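You operate a simulated robot arm through the tools that you are given. There is no shell and no other tool. Be economical: measure what you need, move in short steps, check, and stop when the job is done.

Carry out the task below with a simulated robot arm. There is one attempt and no reset: what you move stays moved.

Task
Lift the rubber roller, set the brake dial to 5 and the spring dial to 50, then lower it.
Fine: the bag machine's yellow lever goes to OFF first and back to ON last; the other levers and dials stay as they are.

It is judged by the outcome, as a careful person would: the job done as asked, and still so three seconds after it is handed in. It fails if anything else is knocked over, pushed out of place, dropped, spilled or broken.

Robot
A 6-joint arm with a two-finger parallel gripper, fixed in place. Base frame: the origin is at the foot of the arm, x ahead of it, y to its left, z up. Lengths are in mm, angles in degrees, forces in N, time in s.
With the tool pointing down near the work surface it reaches from about 220 to 660 mm from the base axis. Its first joint turns from -66.0 to 66.0 degrees. Payload 2.9 kg.
The tool frame sits at the grasp point between the pads (the TCP): z along the fingers, y along the line on which they close. The tips reach 30 mm beyond it. The gripper opens to 110 mm. The fingers are 20 mm wide and 10 mm thick; the gripper's body (48 by 112 mm) begins 55 mm behind the TCP.
Orientation is that of the tool frame in the base frame, as a unit quaternion [x, y, z, w]. With the fingers straight down and closing along the base's y, the tool's x points along the base's -x, its y along +y and its z along -z.

Tools
- The arm moves only by the tool drive_tool. Its argument "series" is a list of rows, each a list of 2 entries, a list of its own where there are three numbers: the shift along the tool's x, y, z in mm, then the turn, a rotation vector about the tool's x, y, z in degrees. In form: [[[dx, dy, dz], [ax, ay, az]], ...]. A call has 1 to 8 rows; each row is the pose to reach, as a shift and turn from the pose commanded when the call began, along the tool's axes at that moment. "grip" is the closure, from 0 (fully open) to 1 (shut), set as the call begins (left out, the last holds). Each row takes 0.2 s and may step no farther than 50 mm and 8.6 degrees from the row before; otherwise, or with a gripper value out of range, the whole call is refused. A pose out of reach is approached as far as the arm can. The call stops where the force on the tool passes 90 N (or 10 N more than at its start, if that is more) or the arm is blocked; 0.2 s more then pass. The fingers move at their own pace (about 108 mm/s each) and stop on an object; they squeeze with about 35 N. The grip force told is the motor's: it shows also when the fingers shut on nothing. Time passes only in rows, and 0.2 s behind the last, so rows that repeat a pose let the fingers close. The reply holds the time, the measured pose of the TCP, the force on the tool along the base axes, the opening and the grip force, in the units named above and with some noise, with the torque about the TCP (base axes, N m) and any sound that the robot's microphone picked up, and new pictures: "views" is both (left out), scene, wrist or none.
- Cameras (640 x 400 px; columns grow to the right, rows downward): "scene" is fixed at [88, 437.3, 1391.5]; the picture's right is [-0.68, -0.73, 0.00], its down [-0.37, 0.35, -0.86] and it looks along [0.63, -0.59, -0.51] (base axes); focal length 214 px, centre (320, 200). "wrist" rides on the gripper at [72, 17, -103] in the tool frame; the picture's right is [-0.23, 0.97, 0.00], its down [-0.76, -0.18, -0.62] and it looks along [-0.61, -0.14, 0.78] (tool axes); focal length 222 px, centre (320, 200). There is no depth. A picture from a camera that has moved, and an enlarged one, comes with that camera's place and axes in the base frame and with its lens.
- enlarge(camera, box): a new picture of the part [left, top, right, bottom] of that camera's present view, enlarged. It takes no simulated time.
- finish_job(): hands the job in; it is judged then, once.

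Go step by step. Nothing tells you positions but the pictures and the camera data: compare them with the known pose of the tool, close in by small moves and look again before you grip or let go. The budget is 120 turns and 200 pictures, counting those below and the enlarged ones. Unless the task says otherwise, let go and move clear before handing in, and close with one line.

The tools are called after ">>>" as a command line: name --argument value ..., lists and objects as JSON in quotes. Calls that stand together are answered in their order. drive_tool: Moves the arm, as the interface text tells. Its arguments: {"type":"object","properties":{"series":{"type":"array","items":{"type":"array"}},"grip":{"type":"number"},"views":{"type":"string","enum":["both","scene","wrist","none"]}},"required":["series"]} The other tools are called the same way: enlarge (camera, box) takes an enlarged picture of a part of a camera's view; finish_job () hands the job in.

At the start:

```text
time_s: 0.0
eef_pos: [329.9, 203.7, 1308.3]
orientation: [-0.001, 1.0, 0.0, 0.0]
contact_force: [0.0, 0.1, -0.6]
torque: [0.03, 0.01, -0.01]
opening: 110.0
gripper_force: 0.0
```

scene: 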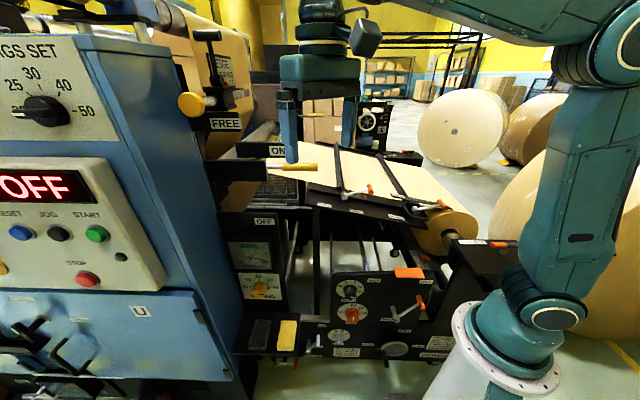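
wrist: 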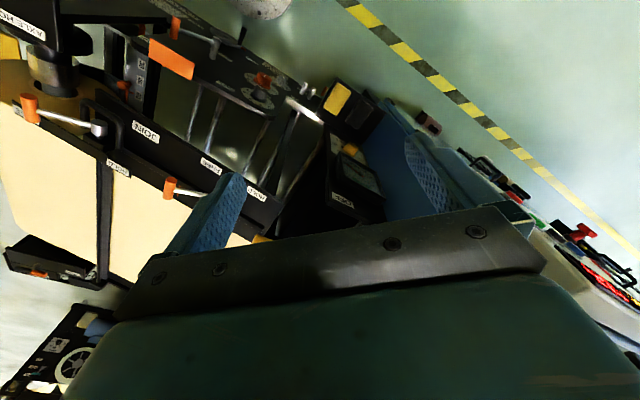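

I see a bag machine with a control panel, a lever by an ON/OFF label and a stand with dials. I'll enlarge the relevant parts to read the labels.

>>> enlarge --camera "scene" --box '[180, 80, 340, 180]'

>>> enlarge --camera "scene" --box '[200, 170, 320, 245]'

>>> enlarge --camera "scene" --box '[300, 260, 460, 360]'

>>> enlarge --camera "scene" --box '[220, 230, 340, 360]'

>>> enlarge --camera "scene" --box '[300, 130, 480, 250]'

```text
4.00 times, centred on (260, 130) of scene
camera zoom: at [88.0, 437.3, 1391.5], right [-0.68, -0.73, 0.0], down [-0.37, 0.35, -0.86], along [0.63, -0.59, -0.51], focal length 858 px, centre (560, 480)
```

zoom: 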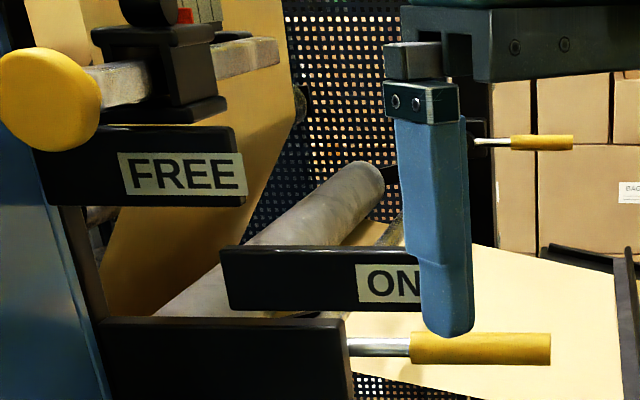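

```text
5.33 times, centred on (260, 208) of scene
camera zoom: at [88.0, 437.3, 1391.5], right [-0.68, -0.73, 0.0], down [-0.37, 0.35, -0.86], along [0.63, -0.59, -0.51], focal length 1144 px, centre (640, 160)
```

zoom: 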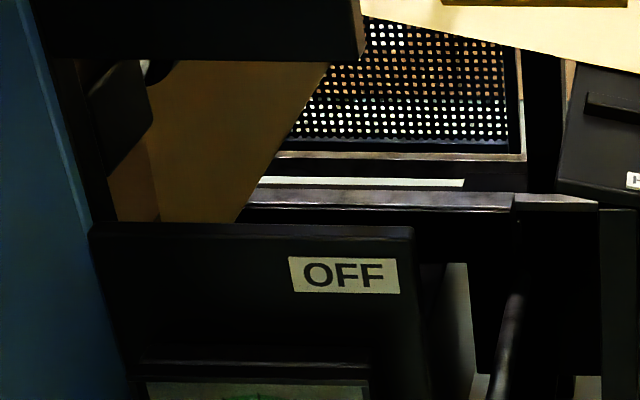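

```text
4.00 times, centred on (380, 310) of scene
camera zoom: at [88.0, 437.3, 1391.5], right [-0.68, -0.73, 0.0], down [-0.37, 0.35, -0.86], along [0.63, -0.59, -0.51], focal length 858 px, centre (80, -240)
```

zoom: 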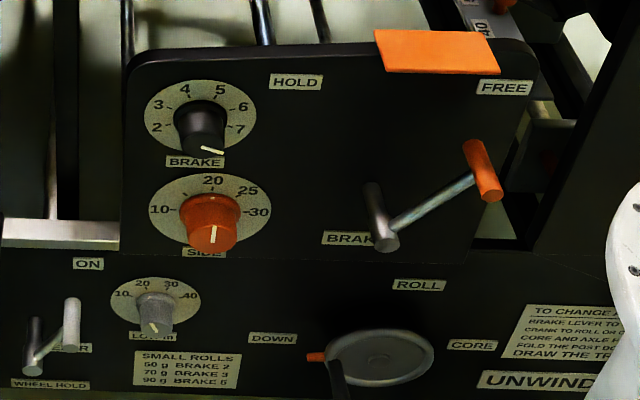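

```text
3.08 times, centred on (280, 295) of scene
camera zoom: at [88.0, 437.3, 1391.5], right [-0.68, -0.73, 0.0], down [-0.37, 0.35, -0.86], along [0.63, -0.59, -0.51], focal length 660 px, centre (443, -92)
```

zoom: 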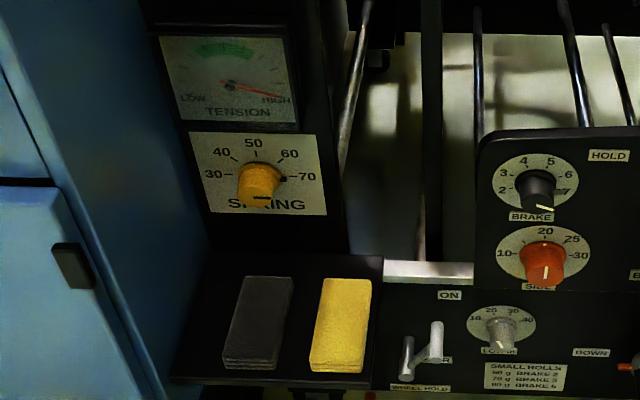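

```text
3.33 times, centred on (390, 190) of scene
camera zoom: at [88.0, 437.3, 1391.5], right [-0.68, -0.73, 0.0], down [-0.37, 0.35, -0.86], along [0.63, -0.59, -0.51], focal length 715 px, centre (87, 233)
```

zoom: 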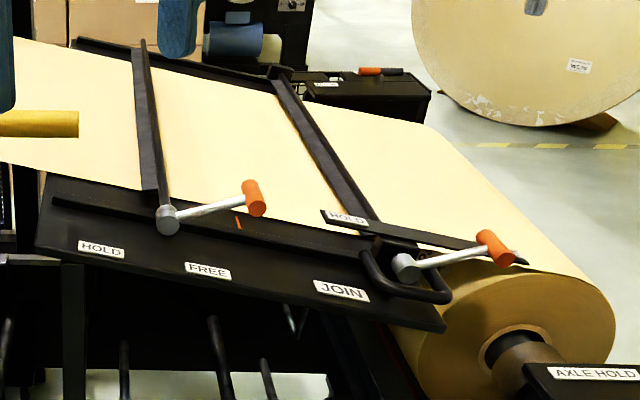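

I can read most labels now. Next I'll enlarge the wrist view to triangulate, and the upper lever area to see what the levers are.

>>> enlarge --camera "wrist" --box '[100, 0, 400, 200]'

>>> enlarge --camera "scene" --box '[170, 10, 290, 135]'

>>> enlarge --camera "wrist" --box '[320, 60, 640, 260]'

>>> enlarge --camera "scene" --box '[0, 280, 320, 400]'

```text
2.00 times, centred on (250, 100) of wrist
camera zoom: at [257.1, 220.1, 1412.5], right [0.23, 0.97, 0.0], down [0.76, -0.18, 0.62], along [0.61, -0.14, -0.78], focal length 444 px, centre (460, 400)
```

zoom: 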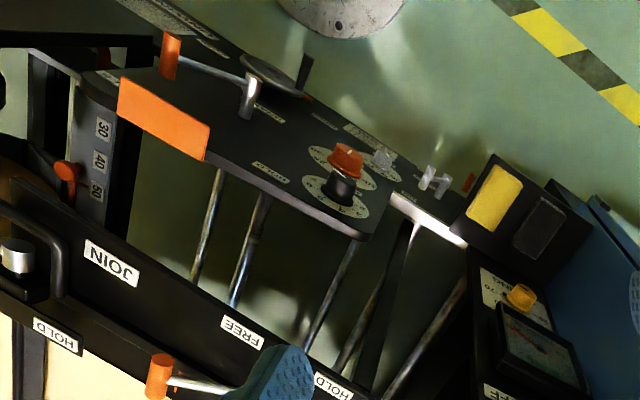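

```text
3.20 times, centred on (230, 72) of scene
camera zoom: at [88.0, 437.3, 1391.5], right [-0.68, -0.73, 0.0], down [-0.37, 0.35, -0.86], along [0.63, -0.59, -0.51], focal length 686 px, centre (608, 608)
```

zoom: 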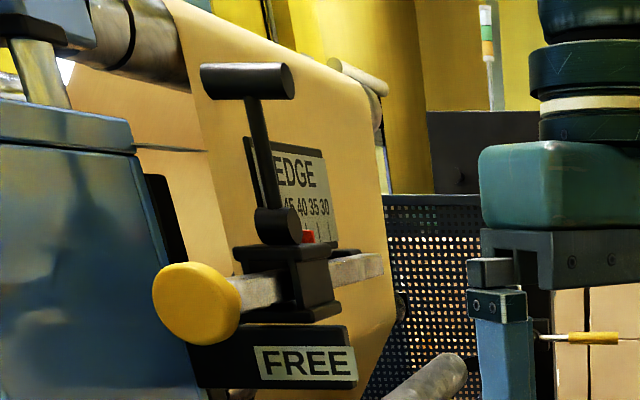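

```text
2.00 times, centred on (480, 160) of wrist
camera zoom: at [257.1, 220.1, 1412.5], right [0.23, 0.97, 0.0], down [0.76, -0.18, 0.62], along [0.61, -0.14, -0.78], focal length 444 px, centre (0, 280)
```

zoom: 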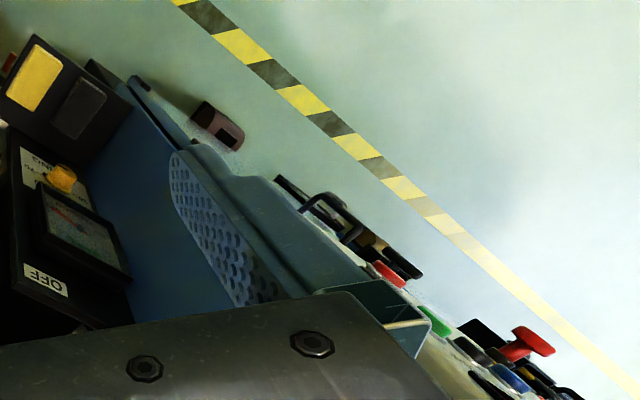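

```text
2.00 times, centred on (160, 340) of scene
camera zoom: at [88.0, 437.3, 1391.5], right [-0.68, -0.73, 0.0], down [-0.37, 0.35, -0.86], along [0.63, -0.59, -0.51], focal length 429 px, centre (640, -80)
```

zoom: 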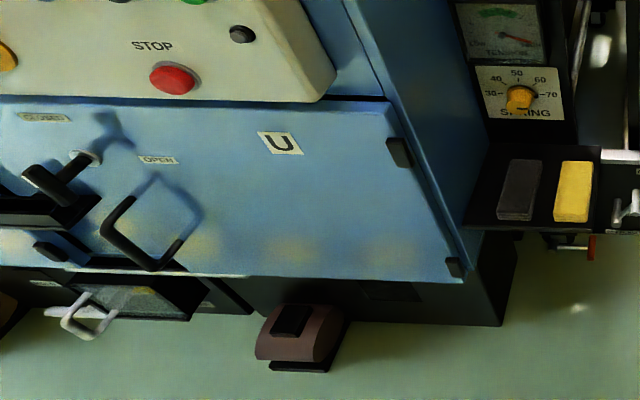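

Triangulating gives the spring knob at about (610,245,713), the brake knob at about (364,31,750) and the OFF label at about (589,198,1001). I'll move the hand back to unblock the lever view.

>>> drive_tool --series '[[[20, -40, 0], [0, 0, 0]], [[40, -80, 0], [0, 0, 0]], [[60, -120, 0], [0, 0, 0]], [[60, -160, 0], [0, 0, 0]]]'

>>> enlarge --camera "scene" --box '[180, 80, 340, 180]'

>>> enlarge --camera "wrist" --box '[200, 0, 640, 275]'

```text
time_s: 1.0
eef_pos: [269.6, 42.4, 1307.8]
orientation: [-0.002, 1.0, 0.001, 0.0]
contact_force: [-0.7, -0.7, 0.5]
torque: [0.02, -0.01, -0.03]
opening: 110.2
gripper_force: 0.1
camera wrist: at [197.1, 59.0, 1411.8], right [0.23, 0.97, 0.0], down [0.76, -0.18, 0.62], along [0.61, -0.14, -0.78], focal length 222 px, centre (320, 200)
```

scene: 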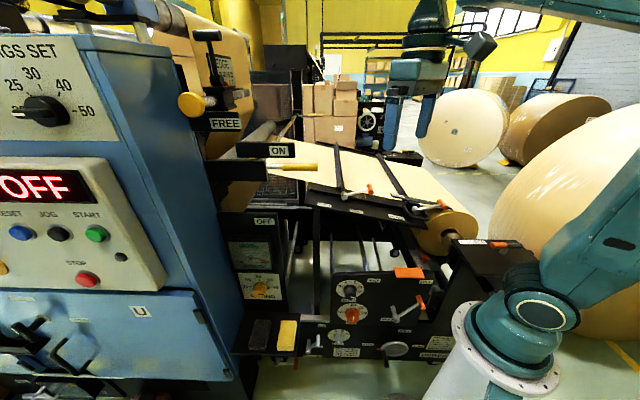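
wrist: 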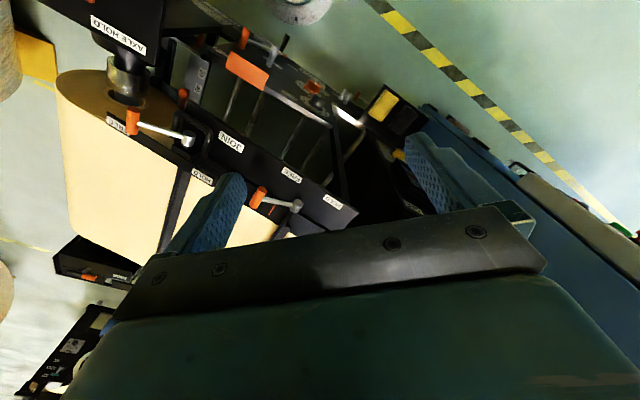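

```text
4.00 times, centred on (260, 130) of scene
camera zoom: at [87.9, 437.3, 1391.5], right [-0.68, -0.73, 0.0], down [-0.37, 0.35, -0.86], along [0.63, -0.59, -0.51], focal length 858 px, centre (560, 480)
```

zoom: 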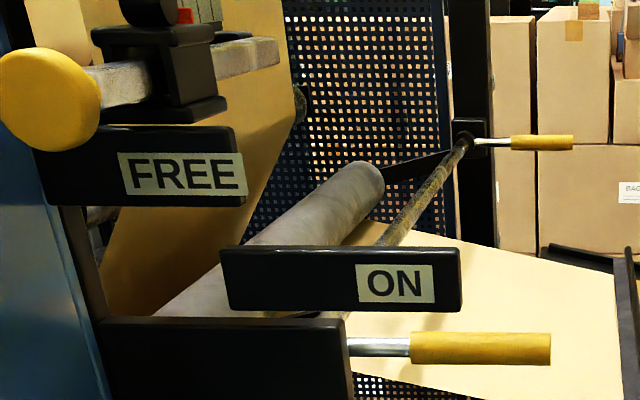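

```text
1.45 times, centred on (420, 138) of wrist
camera zoom: at [197.1, 59.0, 1411.8], right [0.23, 0.97, 0.0], down [0.76, -0.18, 0.62], along [0.61, -0.14, -0.78], focal length 323 px, centre (174, 291)
```

zoom: 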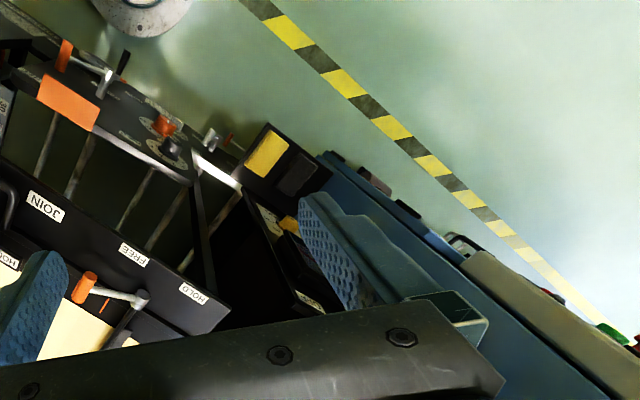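

The yellow lever is a crank on the shaft carrying the rubber roller. It sits at ON, near (475,120,1190), and swings down to OFF. The machine faces the direction (-0.7,0.7), so I'll yaw the tool toward it first.

>>> drive_tool --series '[[[-5, 25, 0], [0, 0, 7.5]], [[-10, 50, 0], [0, 0, 15]], [[-15, 75, 0], [0, 0, 22.5]], [[-20, 100, 0], [0, 0, 30]], [[-25, 130, 0], [0, 0, 37.5]], [[-30, 158, 0], [0, 0, 45]]]' --views "wrist" --grip 0.5

```text
time_s: 2.4
eef_pos: [300.3, 201.6, 1308.3]
orientation: [0.383, 0.924, 0.001, 0.0]
contact_force: [-0.4, 0.3, 0.9]
torque: [0.0, 0.0, -0.02]
opening: 55.0
gripper_force: 0.0
camera wrist: at [260.0, 264.6, 1412.8], right [0.85, 0.53, 0.0], down [0.41, -0.67, 0.62], along [0.33, -0.53, -0.78], focal length 222 px, centre (320, 200)
```

wrist: 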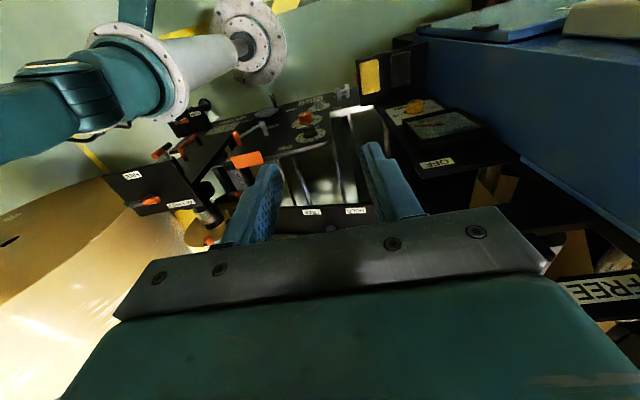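

The yaw is aligned with the machine. Now I'll pitch the tool to point horizontally at it.

>>> drive_tool --series '[[[-3, 0, 0], [0, -8.5, 0]], [[-6, 0, 0], [0, -17, 0]], [[-9, 0, 0], [0, -25.5, 0]], [[-12, 0, 0], [0, -34, 0]], [[-15, 0, 0], [0, -42.5, 0]], [[-18, 0, 0], [0, -51, 0]], [[-20, 0, 0], [0, -59.5, 0]], [[-20, 0, 0], [0, -68, 0]]]' --views "both"

```text
time_s: 4.2
eef_pos: [306.7, 193.8, 1307.2]
orientation: [0.373, 0.902, -0.08, 0.201]
contact_force: [0.5, -0.7, -0.3]
torque: [-0.01, 0.0, -0.01]
opening: 55.0
gripper_force: 0.1
out of reach, approached as far as the arm can: row 4, 5, 6, 7, 8
camera wrist: at [240.0, 283.4, 1371.7], right [0.83, 0.54, 0.1], down [0.17, -0.43, 0.89], along [0.53, -0.72, -0.45], focal length 222 px, centre (320, 200)
```

scene: 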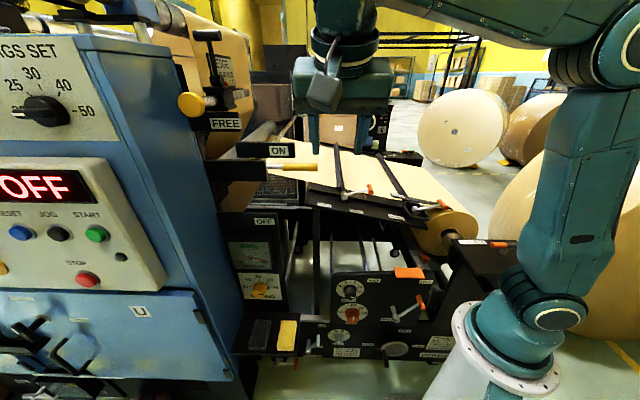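
wrist: 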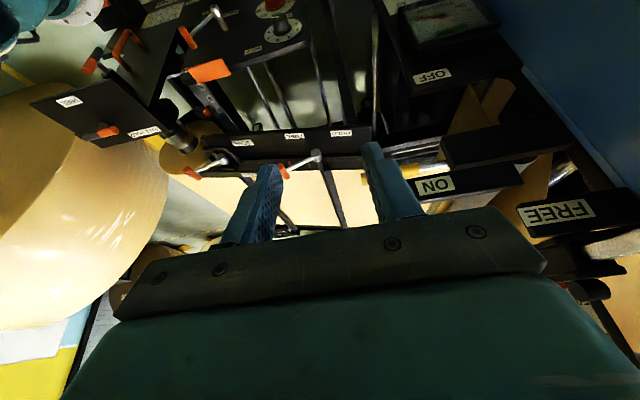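

The pitch is limited here, but the ON label and yellow handle are now visible in the wrist view. I'll zoom in to triangulate.

>>> enlarge --camera "wrist" --box '[340, 40, 640, 230]'

```text
2.11 times, centred on (490, 135) of wrist
camera zoom: at [240.0, 283.4, 1371.7], right [0.83, 0.54, 0.1], down [0.17, -0.43, 0.89], along [0.53, -0.72, -0.45], focal length 468 px, centre (-38, 337)
```

zoom: 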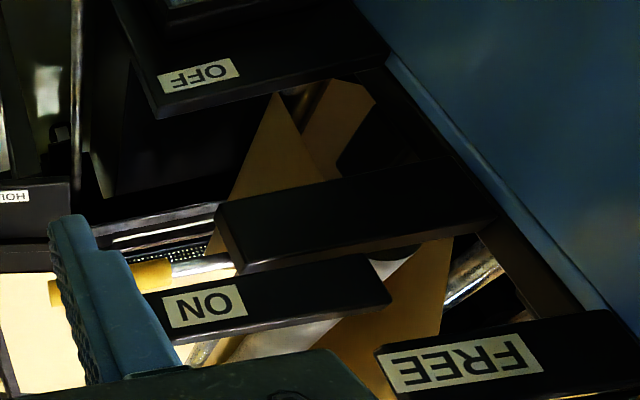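

Triangulation puts the lever handle at about (578,124,1163) to (507,53,1163). The earlier pitch limit looks like joint 1, so I'll pitch with the hand farther toward the machine. First, a small test move to confirm the commanded pose.

>>> drive_tool --series '[[[0, 20, 0], [0, 0, 0]]]' --views "none"

```text
time_s: 4.6
eef_pos: [321.5, 208.8, 1306.3]
orientation: [0.373, 0.903, -0.079, 0.199]
contact_force: [0.8, -0.2, 0.0]
torque: [-0.01, 0.02, -0.02]
opening: 55.2
gripper_force: 0.0
```

>>> drive_tool --series '[[[-36, 10, 17], [0, 0, 0]], [[-72, 20, 34], [0, 0, 0]], [[-109, 30, 51], [0, 0, 0]], [[-109, 30, 51], [0, -8.5, 0]], [[-109, 30, 51], [0, -17, 0]], [[-109, 30, 51], [0, -25.5, 0]], [[-109, 30, 51], [0, -34, 0]], [[-109, 30, 51], [0, -42.5, 0]]]' --views "wrist"

```text
time_s: 6.4
eef_pos: [427.1, 144.6, 1307.5]
orientation: [0.371, 0.898, -0.087, 0.221]
contact_force: [0.2, 0.0, 0.3]
torque: [0.01, -0.03, -0.02]
opening: 55.2
gripper_force: 0.0
out of reach, approached as far as the arm can: row 4, 5, 6, 7, 8
camera wrist: at [358.5, 234.4, 1366.6], right [0.83, 0.55, 0.11], down [0.14, -0.4, 0.9], along [0.54, -0.73, -0.41], focal length 222 px, centre (320, 200)
```

wrist: 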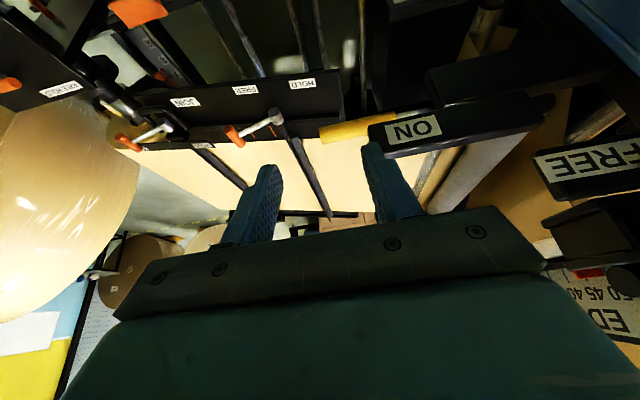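

The pitch stops at the same sideways tilt again, so a wrist joint limit is likely. I'll test whether rolling the tool frees it.

>>> drive_tool --series '[[[0, 0, 0], [0, 0, -8.5]], [[0, 0, 0], [0, 0, -17]], [[0, 0, 0], [0, 0, -25.5]], [[0, 0, 0], [0, 0, -34]], [[0, 0, 0], [0, 0, -42.5]], [[0, 0, 0], [0, 0, -51]], [[0, 0, 0], [0, 0, -59.5]], [[0, 0, 0], [0, 0, -68]]]' --views "scene"

```text
time_s: 8.2
eef_pos: [427.0, 145.3, 1307.4]
orientation: [-0.195, 0.952, -0.196, 0.134]
contact_force: [-0.7, 0.7, -0.2]
torque: [-0.01, 0.03, -0.01]
opening: 55.0
gripper_force: 0.0
```

scene: 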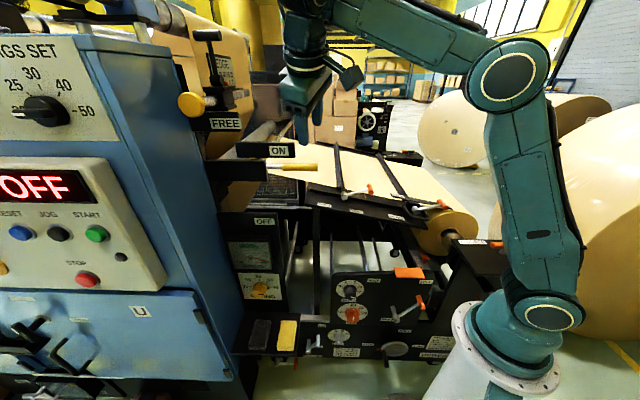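

>>> drive_tool --series '[[[0, 0, 0], [7.4, -3, 0]], [[0, 0, 0], [14.8, -6, 0]], [[0, 0, 0], [22.2, -9, 0]], [[0, 0, 0], [29.6, -12, 0]]]' --views "scene"

```text
time_s: 9.2
eef_pos: [427.1, 144.5, 1306.9]
orientation: [-0.194, 0.952, -0.195, 0.134]
contact_force: [0.0, 0.1, -0.3]
torque: [0.01, -0.02, 0.03]
opening: 54.9
gripper_force: 0.0
out of reach, approached as far as the arm can: row 1, 2, 3, 4
```

scene: 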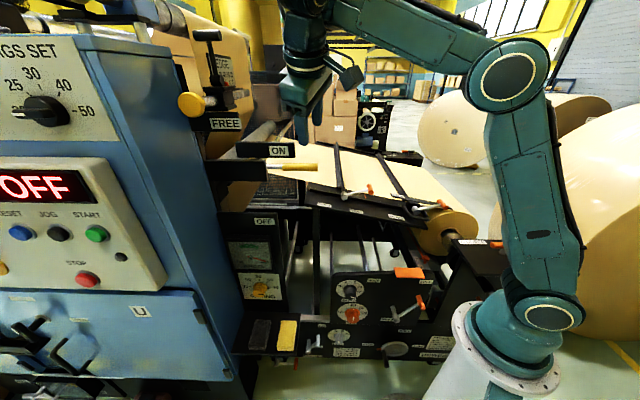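

Roll is free, but sideways tilt is limited. Coming at the panel obliquely, with the hand on the right pointing left and inward, should be reachable. I'll roll back and then swing about the panel normal.

>>> drive_tool --series '[[[0, 0, 0], [0, 0, 8.5]], [[0, 0, 0], [0, 0, 17]], [[0, 0, 0], [0, 0, 25.5]], [[0, 0, 0], [0, 0, 34]], [[0, 0, 0], [0, 0, 42.5]], [[0, 0, 0], [0, 0, 51]], [[0, 0, 0], [0, 0, 59.5]], [[0, 0, 0], [0, 0, 68]]]' --views "none"

>>> drive_tool --series '[[[-11, 9, 6], [-7.5, 0, 3.9]], [[-22, 18, 12], [-15, 0, 7.8]], [[-33, 27, 18], [-22.5, 0, 11.7]], [[-45, 36, 23], [-30, 0, 15.5]], [[-45, 36, 23], [-37.5, 0, 19.4]], [[-45, 36, 23], [-45, 0, 23.3]], [[-45, 36, 23], [-52.5, 0, 27.2]], [[-45, 36, 23], [-60, 0, 31.1]]]' --views "both"

```text
time_s: 11.0
eef_pos: [426.6, 143.9, 1307.9]
orientation: [0.372, 0.897, -0.086, 0.222]
contact_force: [0.5, -0.5, -0.6]
torque: [0.0, 0.01, -0.01]
opening: 55.1
gripper_force: 0.1
```

```text
time_s: 12.8
eef_pos: [430.6, 206.3, 1506.8]
orientation: [0.507, 0.706, 0.381, 0.316]
contact_force: [3.8, 1.1, -3.1]
torque: [0.0, -0.01, 0.0]
opening: 54.9
gripper_force: 0.1
out of reach, approached as far as the arm can: row 1, 2, 3, 4, 5, 6, 7, 8
camera wrist: at [330.2, 256.8, 1571.1], right [0.53, -0.02, 0.85], down [-0.38, -0.9, 0.21], along [0.76, -0.44, -0.48], focal length 222 px, centre (320, 200)
```

scene: 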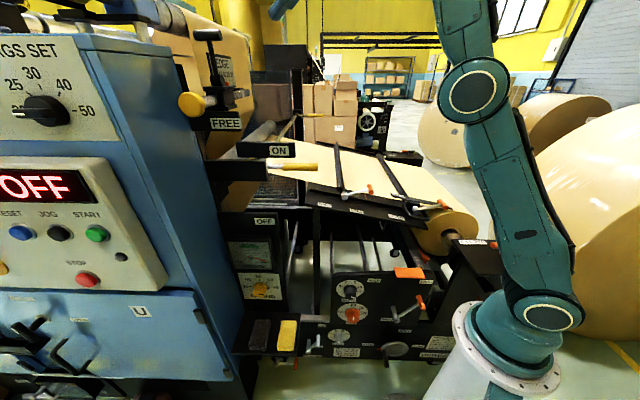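
wrist: 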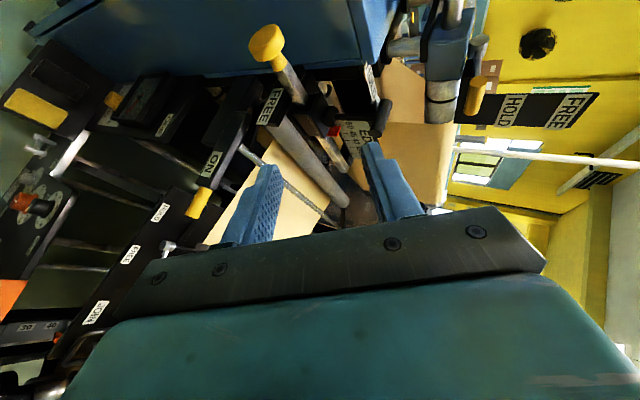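

The swing pushed the arm upward, so the wrist prefers a near-downward tool tilted toward the panel. I'll return to that orientation, right above and in front of the lever handle.

>>> drive_tool --series '[[[-10.9, -22.3, 14.5], [6.2, -0.9, -4.6]], [[-21.9, -44.6, 29], [12.4, -1.8, -9.2]], [[-32.8, -66.9, 43.5], [18.6, -2.7, -13.7]], [[-43.8, -89.2, 58], [24.8, -3.6, -18.3]], [[-54.7, -111.5, 72.5], [31, -4.4, -22.9]], [[-65.6, -133.9, 87], [37.2, -5.3, -27.5]], [[-76.6, -156.2, 101.5], [43.4, -6.2, -32]], [[-87.5, -178.5, 116], [49.6, -7.1, -36.6]]]' --views "wrist"

```text
time_s: 14.6
eef_pos: [468.5, 110.8, 1301.6]
orientation: [0.372, 0.897, -0.091, 0.222]
contact_force: [0.3, -0.5, -0.1]
torque: [-0.01, -0.01, -0.01]
opening: 54.8
gripper_force: 0.0
out of reach, approached as far as the arm can: row 2
camera wrist: at [399.6, 203.2, 1360.8], right [0.83, 0.55, 0.11], down [0.14, -0.4, 0.91], along [0.54, -0.74, -0.41], focal length 222 px, centre (320, 200)
```

wrist: 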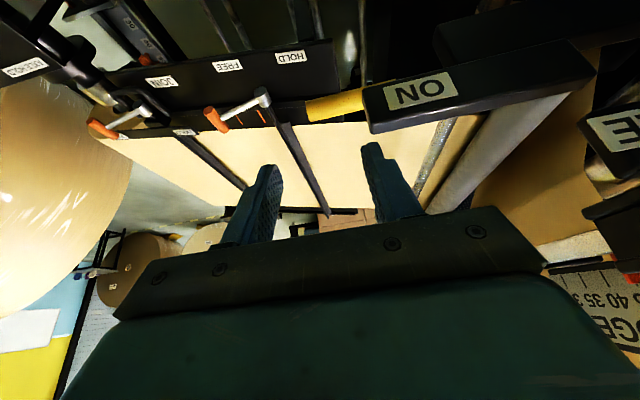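

>>> drive_tool --series '[[[0, 0, 0], [0, 0, -8.5]], [[0, 0, 0], [0, 0, -17]], [[0, 0, 0], [0, 0, -25.5]], [[0, 0, 0], [0, 0, -34]], [[0, 0, 0], [0, 0, -42.5]], [[0, 0, 0], [0, 0, -51]], [[0, 0, 0], [0, 0, -59.5]], [[0, 0, 0], [0, 0, -68]]]' --views "none"

>>> drive_tool --series '[[[0, 0, 0], [0, 0, -7.5]], [[0, 0, 0], [0, 0, -15]], [[0, 0, 0], [0, 0, -22]]]' --views "both"

```text
time_s: 16.4
eef_pos: [468.8, 112.3, 1300.8]
orientation: [-0.194, 0.951, -0.198, 0.133]
contact_force: [0.0, -0.5, 0.0]
torque: [0.04, 0.01, -0.01]
opening: 55.1
gripper_force: 0.0
```

```text
time_s: 17.2
eef_pos: [469.8, 112.5, 1301.1]
orientation: [-0.371, 0.897, -0.221, 0.093]
contact_force: [0.7, 0.4, -0.4]
torque: [-0.01, -0.02, -0.02]
opening: 55.3
gripper_force: 0.1
camera wrist: at [372.0, 105.1, 1386.5], right [-0.45, 0.77, -0.45], down [0.44, 0.63, 0.64], along [0.78, 0.08, -0.62], focal length 222 px, centre (320, 200)
```

scene: 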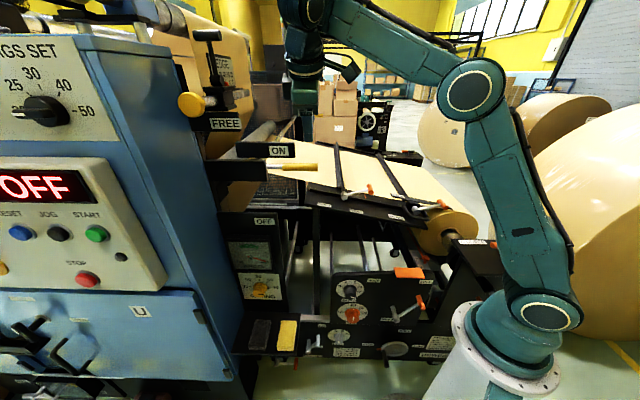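
wrist: 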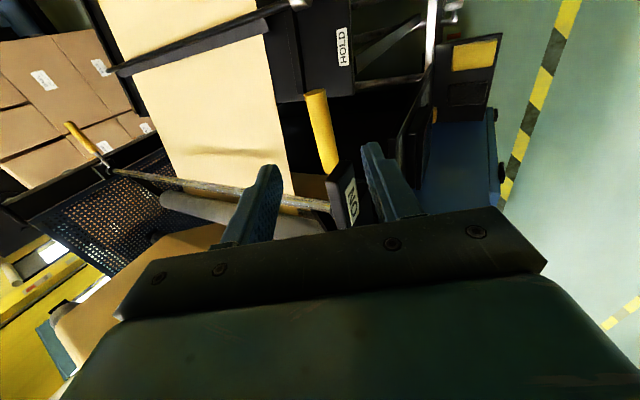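

The view is clear: the handle tip is at about (511,47,1163) and its base at about (590,115,1163). I'm aligned, so I'll advance along the tool axis and look again.

>>> drive_tool --series '[[[1, 0, 30], [0, 0, 0]], [[2, -1, 60], [0, 0, 0]], [[2, -1, 87], [0, 0, 0]]]' --views "both"

```text
time_s: 18.0
eef_pos: [523.3, 96.0, 1266.6]
orientation: [-0.371, 0.897, -0.22, 0.092]
contact_force: [0.7, -0.2, -0.3]
torque: [-0.03, 0.02, -0.03]
opening: 55.2
gripper_force: 0.1
out of reach, approached as far as the arm can: row 1, 2, 3
camera wrist: at [426.8, 90.2, 1350.9], right [-0.45, 0.77, -0.45], down [0.45, 0.63, 0.64], along [0.78, 0.08, -0.63], focal length 222 px, centre (320, 200)
```

scene: 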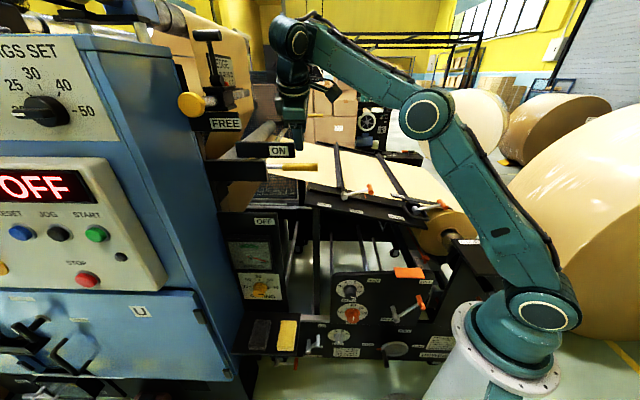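
wrist: 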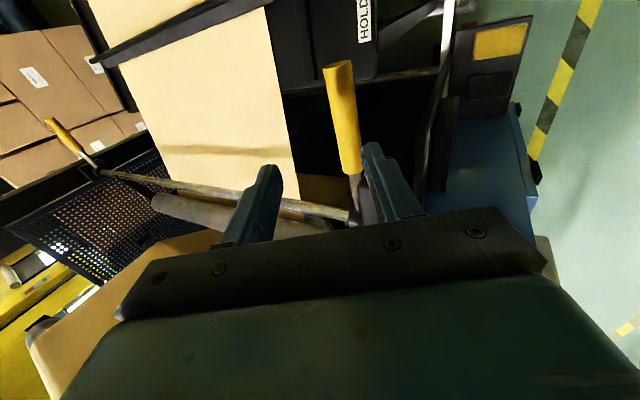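

The tilt limit bent the path, so I'll use a steeper, more vertical tilt and move back to the right of the ON plate.

>>> drive_tool --series '[[[15, 0, 0], [-5, 0, 0]], [[28, 0, 0], [-10, 0, 0]], [[28, 4, 15], [-14.4, 0, 0]], [[28, 8.5, 31], [-14.4, 0, 0]]]' --views "both"

```text
time_s: 19.0
eef_pos: [509.2, 72.8, 1233.2]
orientation: [-0.379, 0.918, -0.107, 0.047]
contact_force: [0.2, -0.2, 0.5]
torque: [0.03, -0.01, 0.0]
opening: 55.2
gripper_force: 0.0
camera wrist: at [427.3, 50.0, 1331.3], right [-0.51, 0.83, -0.22], down [0.56, 0.51, 0.65], along [0.66, 0.21, -0.73], focal length 222 px, centre (320, 200)
```

scene: 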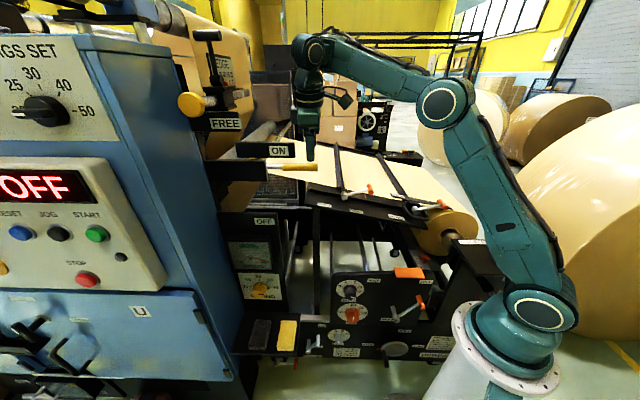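
wrist: 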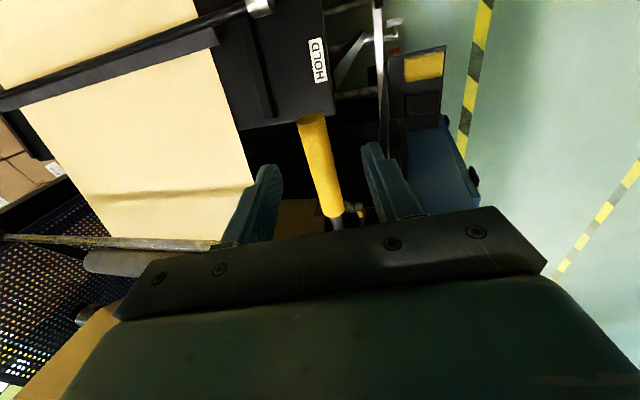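

The handle is confirmed at about (509,46) to (588,121), z≈1163. I'll descend onto it, then close.

>>> drive_tool --series '[[[1, -1, 28], [0, 0, 0]], [[2, -2, 56], [0, 0, 0]], [[2, -2.5, 82], [0, 0, 0]]]' --views "both"

```text
time_s: 19.8
eef_pos: [552.0, 66.6, 1183.0]
orientation: [-0.38, 0.918, -0.105, 0.046]
contact_force: [-10.7, 7.4, 0.8]
torque: [0.16, 0.39, -0.03]
opening: 60.9
gripper_force: 6.9
out of reach, approached as far as the arm can: row 1, 2, 3
camera wrist: at [470.4, 42.8, 1281.1], right [-0.51, 0.83, -0.22], down [0.56, 0.52, 0.65], along [0.65, 0.21, -0.73], focal length 222 px, centre (320, 200)
```

scene: 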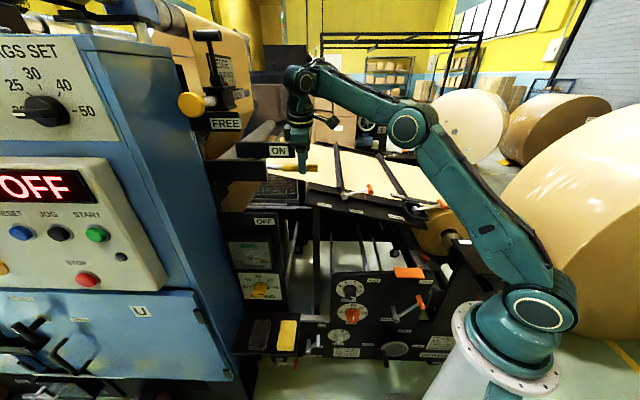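
wrist: 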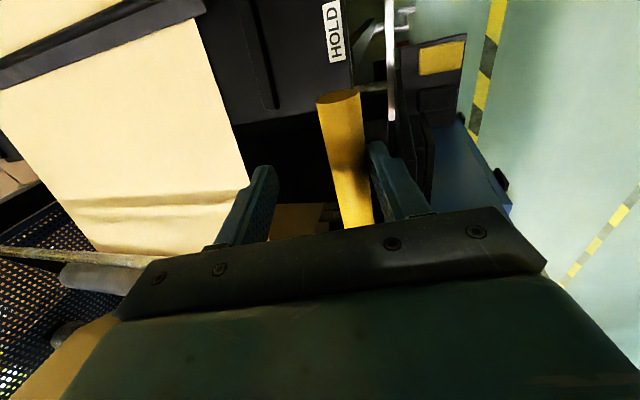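

The arm again drifts outward instead of descending. I'll zoom on the arm to understand its wrist before continuing.

>>> enlarge --camera "scene" --box '[260, 40, 460, 190]'

```text
2.67 times, centred on (360, 115) of scene
camera zoom: at [87.5, 437.5, 1391.5], right [-0.68, -0.73, 0.0], down [-0.37, 0.35, -0.86], along [0.63, -0.59, -0.51], focal length 572 px, centre (213, 427)
```

zoom: 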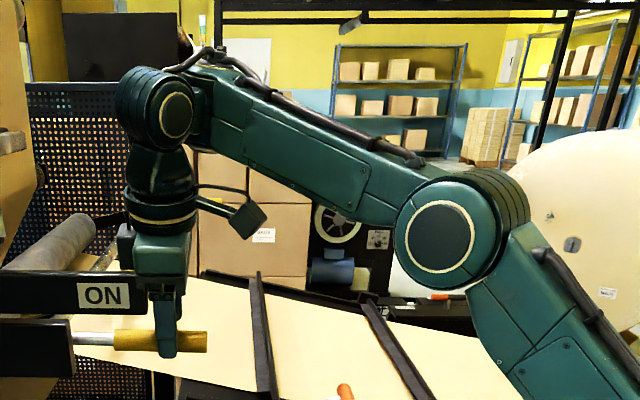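

The fingers straddle the handle off-centre, but I'm drifting near the ON plate. I'll back out and test what limits the descent, using a fully vertical tool.

>>> drive_tool --series '[[[5, 8, -20], [0, 0, 0]], [[15, 12, -45], [0, 0, 0]], [[28, 15, -70], [0, 0, 0]], [[28, 15, -90], [-6.5, 0, 0]], [[28, 15, -90], [-13, 0, 0]]]' --views "none"

```text
time_s: 21.0
eef_pos: [505.6, 70.6, 1266.4]
orientation: [-0.411, 0.912, -0.011, 0.0]
contact_force: [-0.5, -0.9, 0.8]
torque: [0.17, 0.05, -0.08]
opening: 55.0
gripper_force: 0.0
```

>>> drive_tool --series '[[[0, 0, 15], [0, 0, 0]], [[0, 0, 30], [0, 0, 0]]]' --views "none"

```text
time_s: 21.6
eef_pos: [504.7, 70.0, 1236.8]
orientation: [-0.382, 0.924, -0.001, 0.003]
contact_force: [-0.6, -0.6, 0.9]
torque: [-0.01, 0.0, 0.04]
opening: 55.0
gripper_force: 0.1
```

Descent works with a vertical tool. I'll centre over the handle and go down to grip it.

>>> drive_tool --series '[[[0, -20, 0], [0, 0, 0]], [[0, -20, 25], [0, 0, 0]], [[0, -20, 50], [0, 0, 0]], [[0, -20, 72], [0, 0, 0]]]' --views "both"

```text
time_s: 22.6
eef_pos: [520.0, 55.4, 1165.8]
orientation: [-0.382, 0.924, -0.002, 0.003]
contact_force: [0.1, 0.0, -0.6]
torque: [0.01, -0.01, -0.03]
opening: 55.0
gripper_force: 0.3
camera wrist: at [456.1, 16.1, 1269.3], right [-0.53, 0.85, -0.01], down [0.66, 0.41, 0.63], along [0.54, 0.33, -0.78], focal length 222 px, centre (320, 200)
```

scene: 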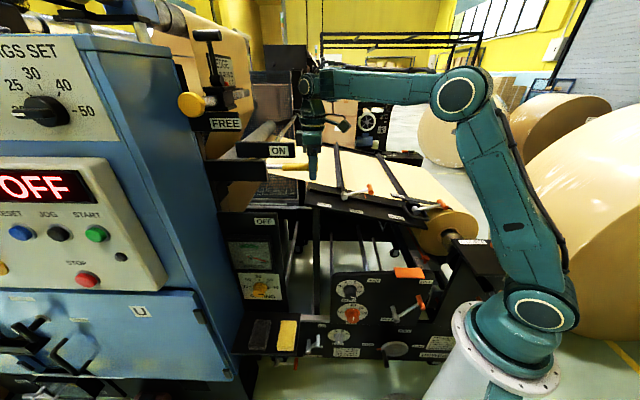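
wrist: 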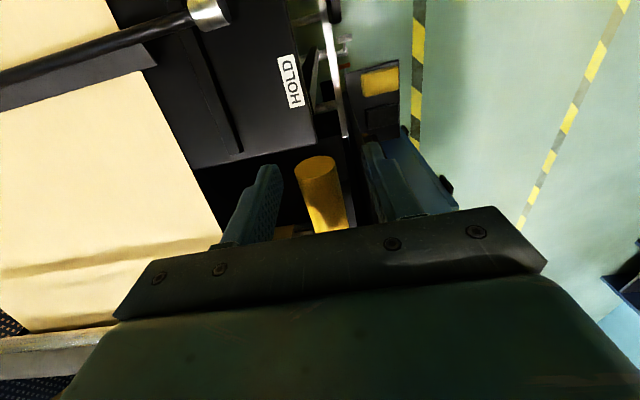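

The handle is between the fingers. Closing now.

>>> drive_tool --series '[[[-2, 0, 2], [0, 0, 0]], [[-2, 0, 2], [0, 0, 0]], [[-2, 0, 2], [0, 0, 0]]]' --grip 1 --views "both"

```text
time_s: 23.4
eef_pos: [522.7, 55.4, 1162.5]
orientation: [-0.382, 0.924, -0.001, 0.003]
contact_force: [-10.7, -10.7, 7.2]
torque: [0.65, -0.65, 0.36]
opening: 23.7
gripper_force: 44.6
camera wrist: at [457.1, 16.6, 1267.8], right [-0.53, 0.85, 0.0], down [0.66, 0.41, 0.63], along [0.54, 0.33, -0.78], focal length 222 px, centre (320, 200)
```

scene: 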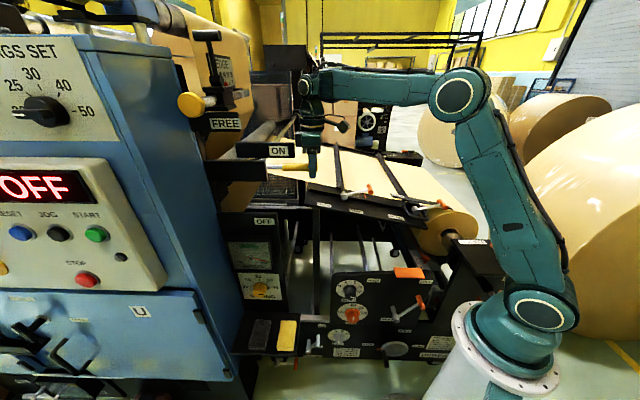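
wrist: 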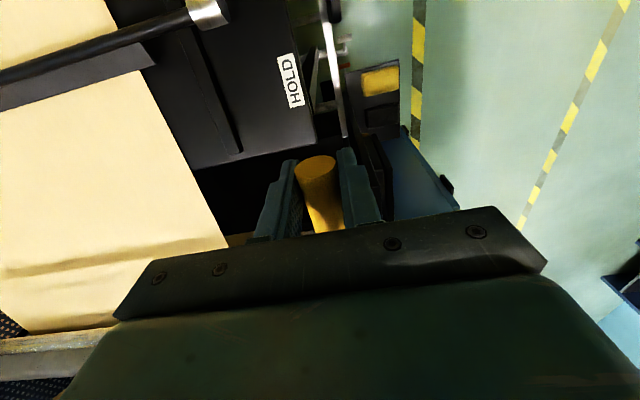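

Gripped (opening 23.7 mm). I'll start rotating the lever down along its arc about the pivot, roughly 157 mm to the left of the grip.

>>> drive_tool --series '[[[-0.4, 0, 10.9], [0, -4, 0]], [[-1.5, 0, 21.9], [0, -8, 0]], [[-3.4, 0, 32.6], [0, -12, 0]], [[-6.1, 0, 43.3], [0, -16, 0]]]' --views "both"

```text
time_s: 24.4
eef_pos: [525.7, 59.2, 1119.0]
orientation: [-0.379, 0.915, 0.053, 0.131]
contact_force: [-9.2, -9.5, 2.3]
torque: [0.38, -0.46, 0.3]
opening: 23.8
gripper_force: 44.7
camera wrist: at [443.2, 2.3, 1198.6], right [-0.53, 0.84, 0.06], down [0.52, 0.27, 0.81], along [0.67, 0.46, -0.58], focal length 222 px, centre (320, 200)
```

scene: 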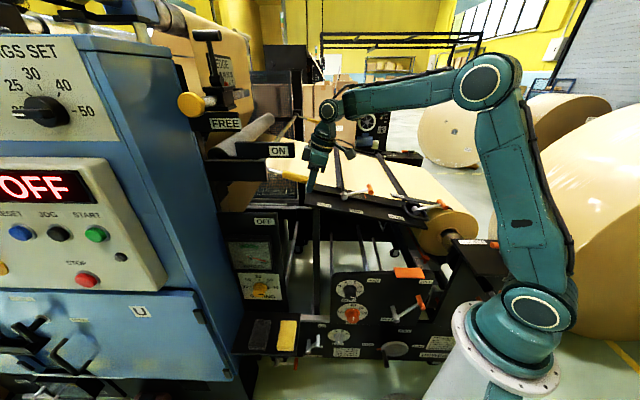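
wrist: 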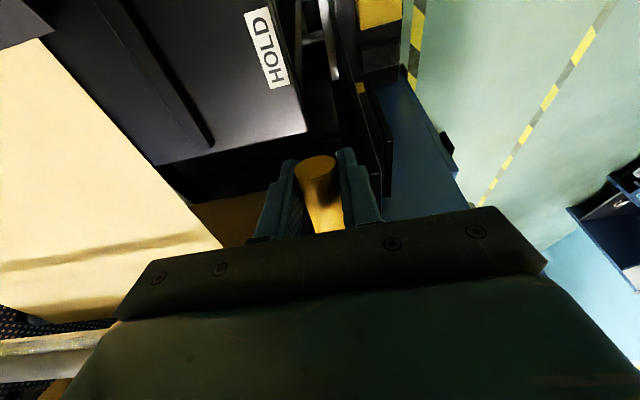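

The lever is moving and the roller is rising. The HOLD table edge is near (522,14,1005), so I'll keep clear of it and continue the arc.

>>> drive_tool --series '[[[-0.9, 0, 16.4], [0, -6, 0]], [[-3.4, 0, 32.6], [0, -12, 0]], [[-7.7, 0, 48.5], [0, -18, 0]], [[-13.6, 0, 63.9], [0, -24, 0]]]' --views "both"

```text
time_s: 25.4
eef_pos: [546.5, 80.6, 1059.2]
orientation: [-0.36, 0.869, 0.13, 0.313]
contact_force: [-16.7, -15.1, -13.6]
torque: [0.12, -0.06, 0.18]
opening: 23.9
gripper_force: 44.2
camera wrist: at [448.1, 6.7, 1093.3], right [-0.56, 0.81, 0.15], down [0.26, 0.01, 0.97], along [0.78, 0.58, -0.21], focal length 222 px, centre (320, 200)
```

scene: 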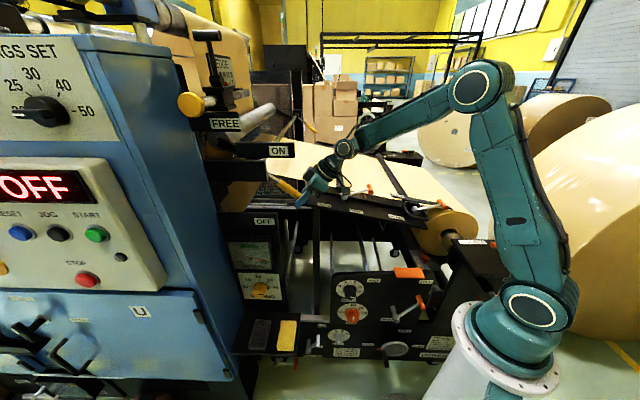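
wrist: 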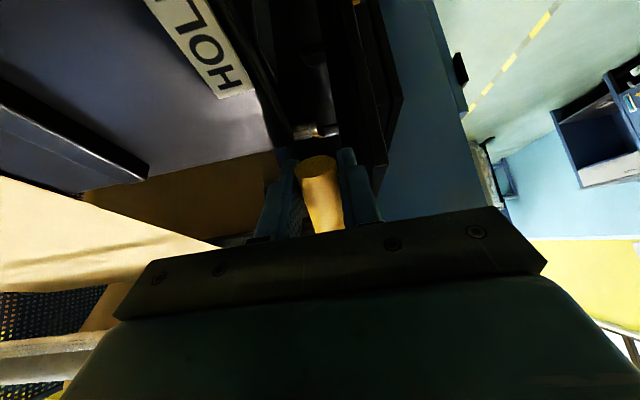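

The lever is at about 40°. There is some outward radial force, so I'll ease outward by 3 mm and continue along the arc, holding the tilt to stay clear of the table.

>>> drive_tool --series '[[[3, 0, 0], [0, 0, 0]], [[1.3, 0, 18], [0, -2, 0]], [[-1.9, 0, 34], [0, -2, 0]], [[-6.7, 0, 50], [0, -2, 0]]]' --views "both"

```text
time_s: 26.4
eef_pos: [577.2, 108.7, 1029.8]
orientation: [-0.358, 0.861, 0.135, 0.336]
contact_force: [-13.6, -3.5, -0.7]
torque: [1.18, -0.62, -0.33]
opening: 23.7
gripper_force: 45.1
camera wrist: at [475.8, 34.2, 1057.4], right [-0.57, 0.81, 0.15], down [0.22, -0.02, 0.97], along [0.79, 0.59, -0.17], focal length 222 px, centre (320, 200)
```

scene: 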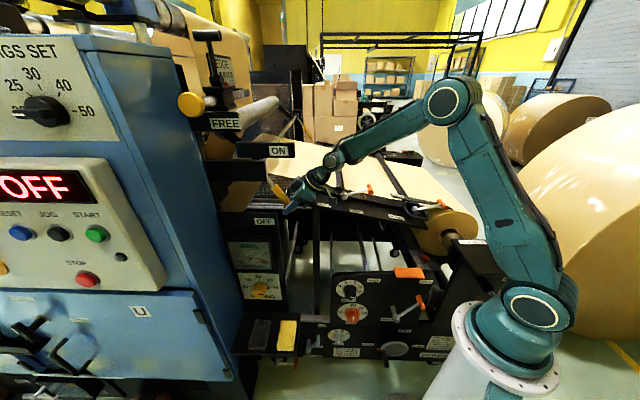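
wrist: 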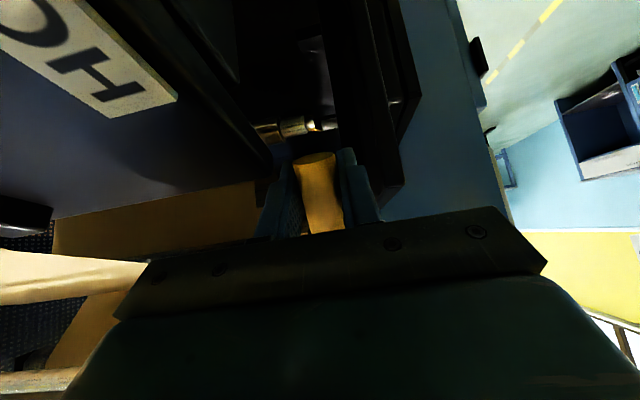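

The lever is at about 58° and the OFF plate is close to the front finger. I'll zoom before going on.

>>> enlarge --camera "wrist" --box '[230, 60, 430, 250]'

>>> enlarge --camera "scene" --box '[210, 130, 350, 240]'

```text
2.11 times, centred on (330, 155) of wrist
camera zoom: at [475.8, 34.2, 1057.4], right [-0.57, 0.81, 0.15], down [0.22, -0.02, 0.97], along [0.79, 0.59, -0.17], focal length 468 px, centre (299, 295)
```

zoom: 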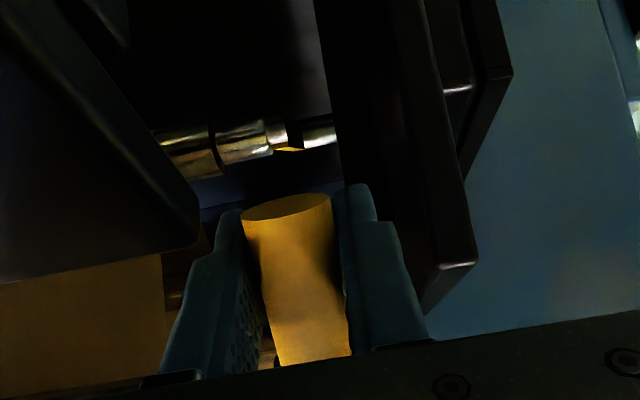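

```text
3.64 times, centred on (280, 185) of scene
camera zoom: at [87.6, 437.1, 1391.6], right [-0.68, -0.73, 0.0], down [-0.37, 0.35, -0.86], along [0.63, -0.59, -0.51], focal length 780 px, centre (466, 254)
```

zoom: 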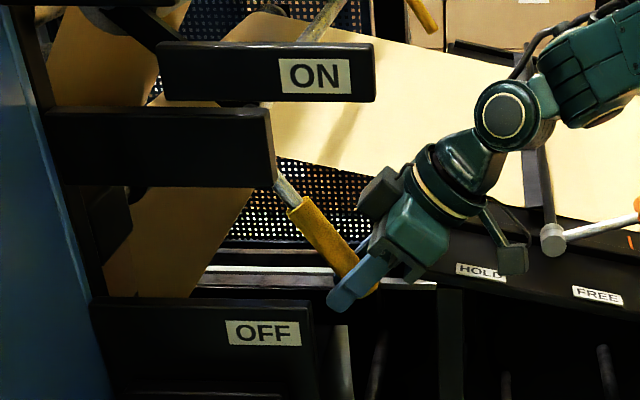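

>>> drive_tool --series '[[[-1.8, 0, 10], [0, 0, 0]], [[-4.2, 0, 20], [0, 0, 0]]]' --views "both"

>>> enlarge --camera "scene" --box '[210, 130, 350, 240]'

```text
time_s: 27.0
eef_pos: [588.0, 120.9, 1018.7]
orientation: [-0.358, 0.86, 0.136, 0.339]
contact_force: [-5.6, 8.1, 12.1]
torque: [1.42, -0.42, -0.47]
opening: 23.8
gripper_force: 45.2
camera wrist: at [488.1, 46.6, 1046.8], right [-0.57, 0.81, 0.15], down [0.22, -0.02, 0.98], along [0.79, 0.59, -0.16], focal length 222 px, centre (320, 200)
```

scene: 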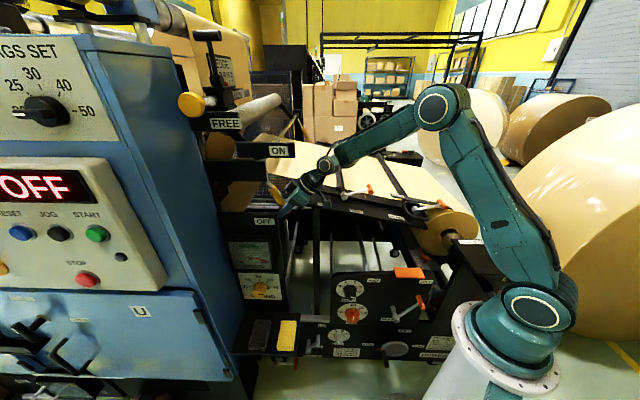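
wrist: 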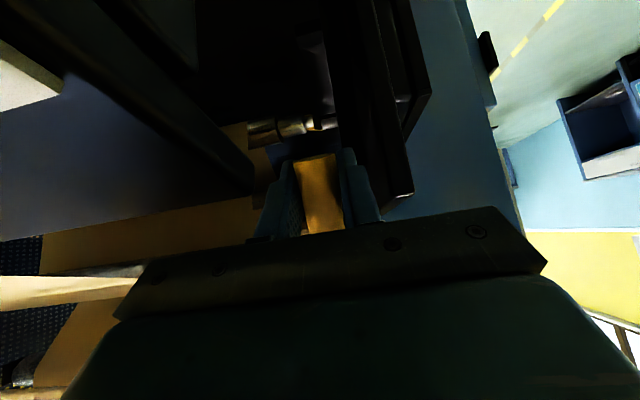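

```text
3.64 times, centred on (280, 185) of scene
camera zoom: at [87.5, 437.4, 1391.5], right [-0.68, -0.73, 0.0], down [-0.37, 0.35, -0.86], along [0.63, -0.59, -0.51], focal length 780 px, centre (466, 254)
```

zoom: 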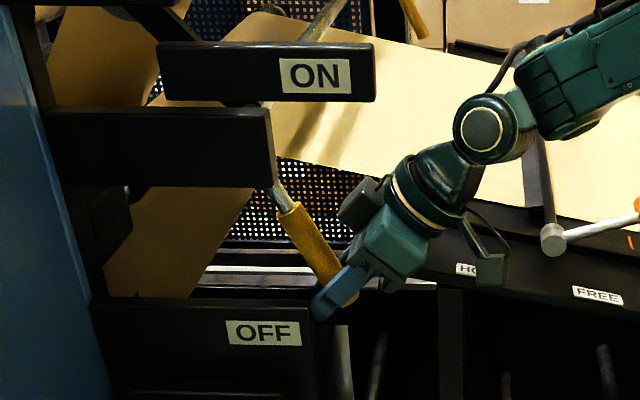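

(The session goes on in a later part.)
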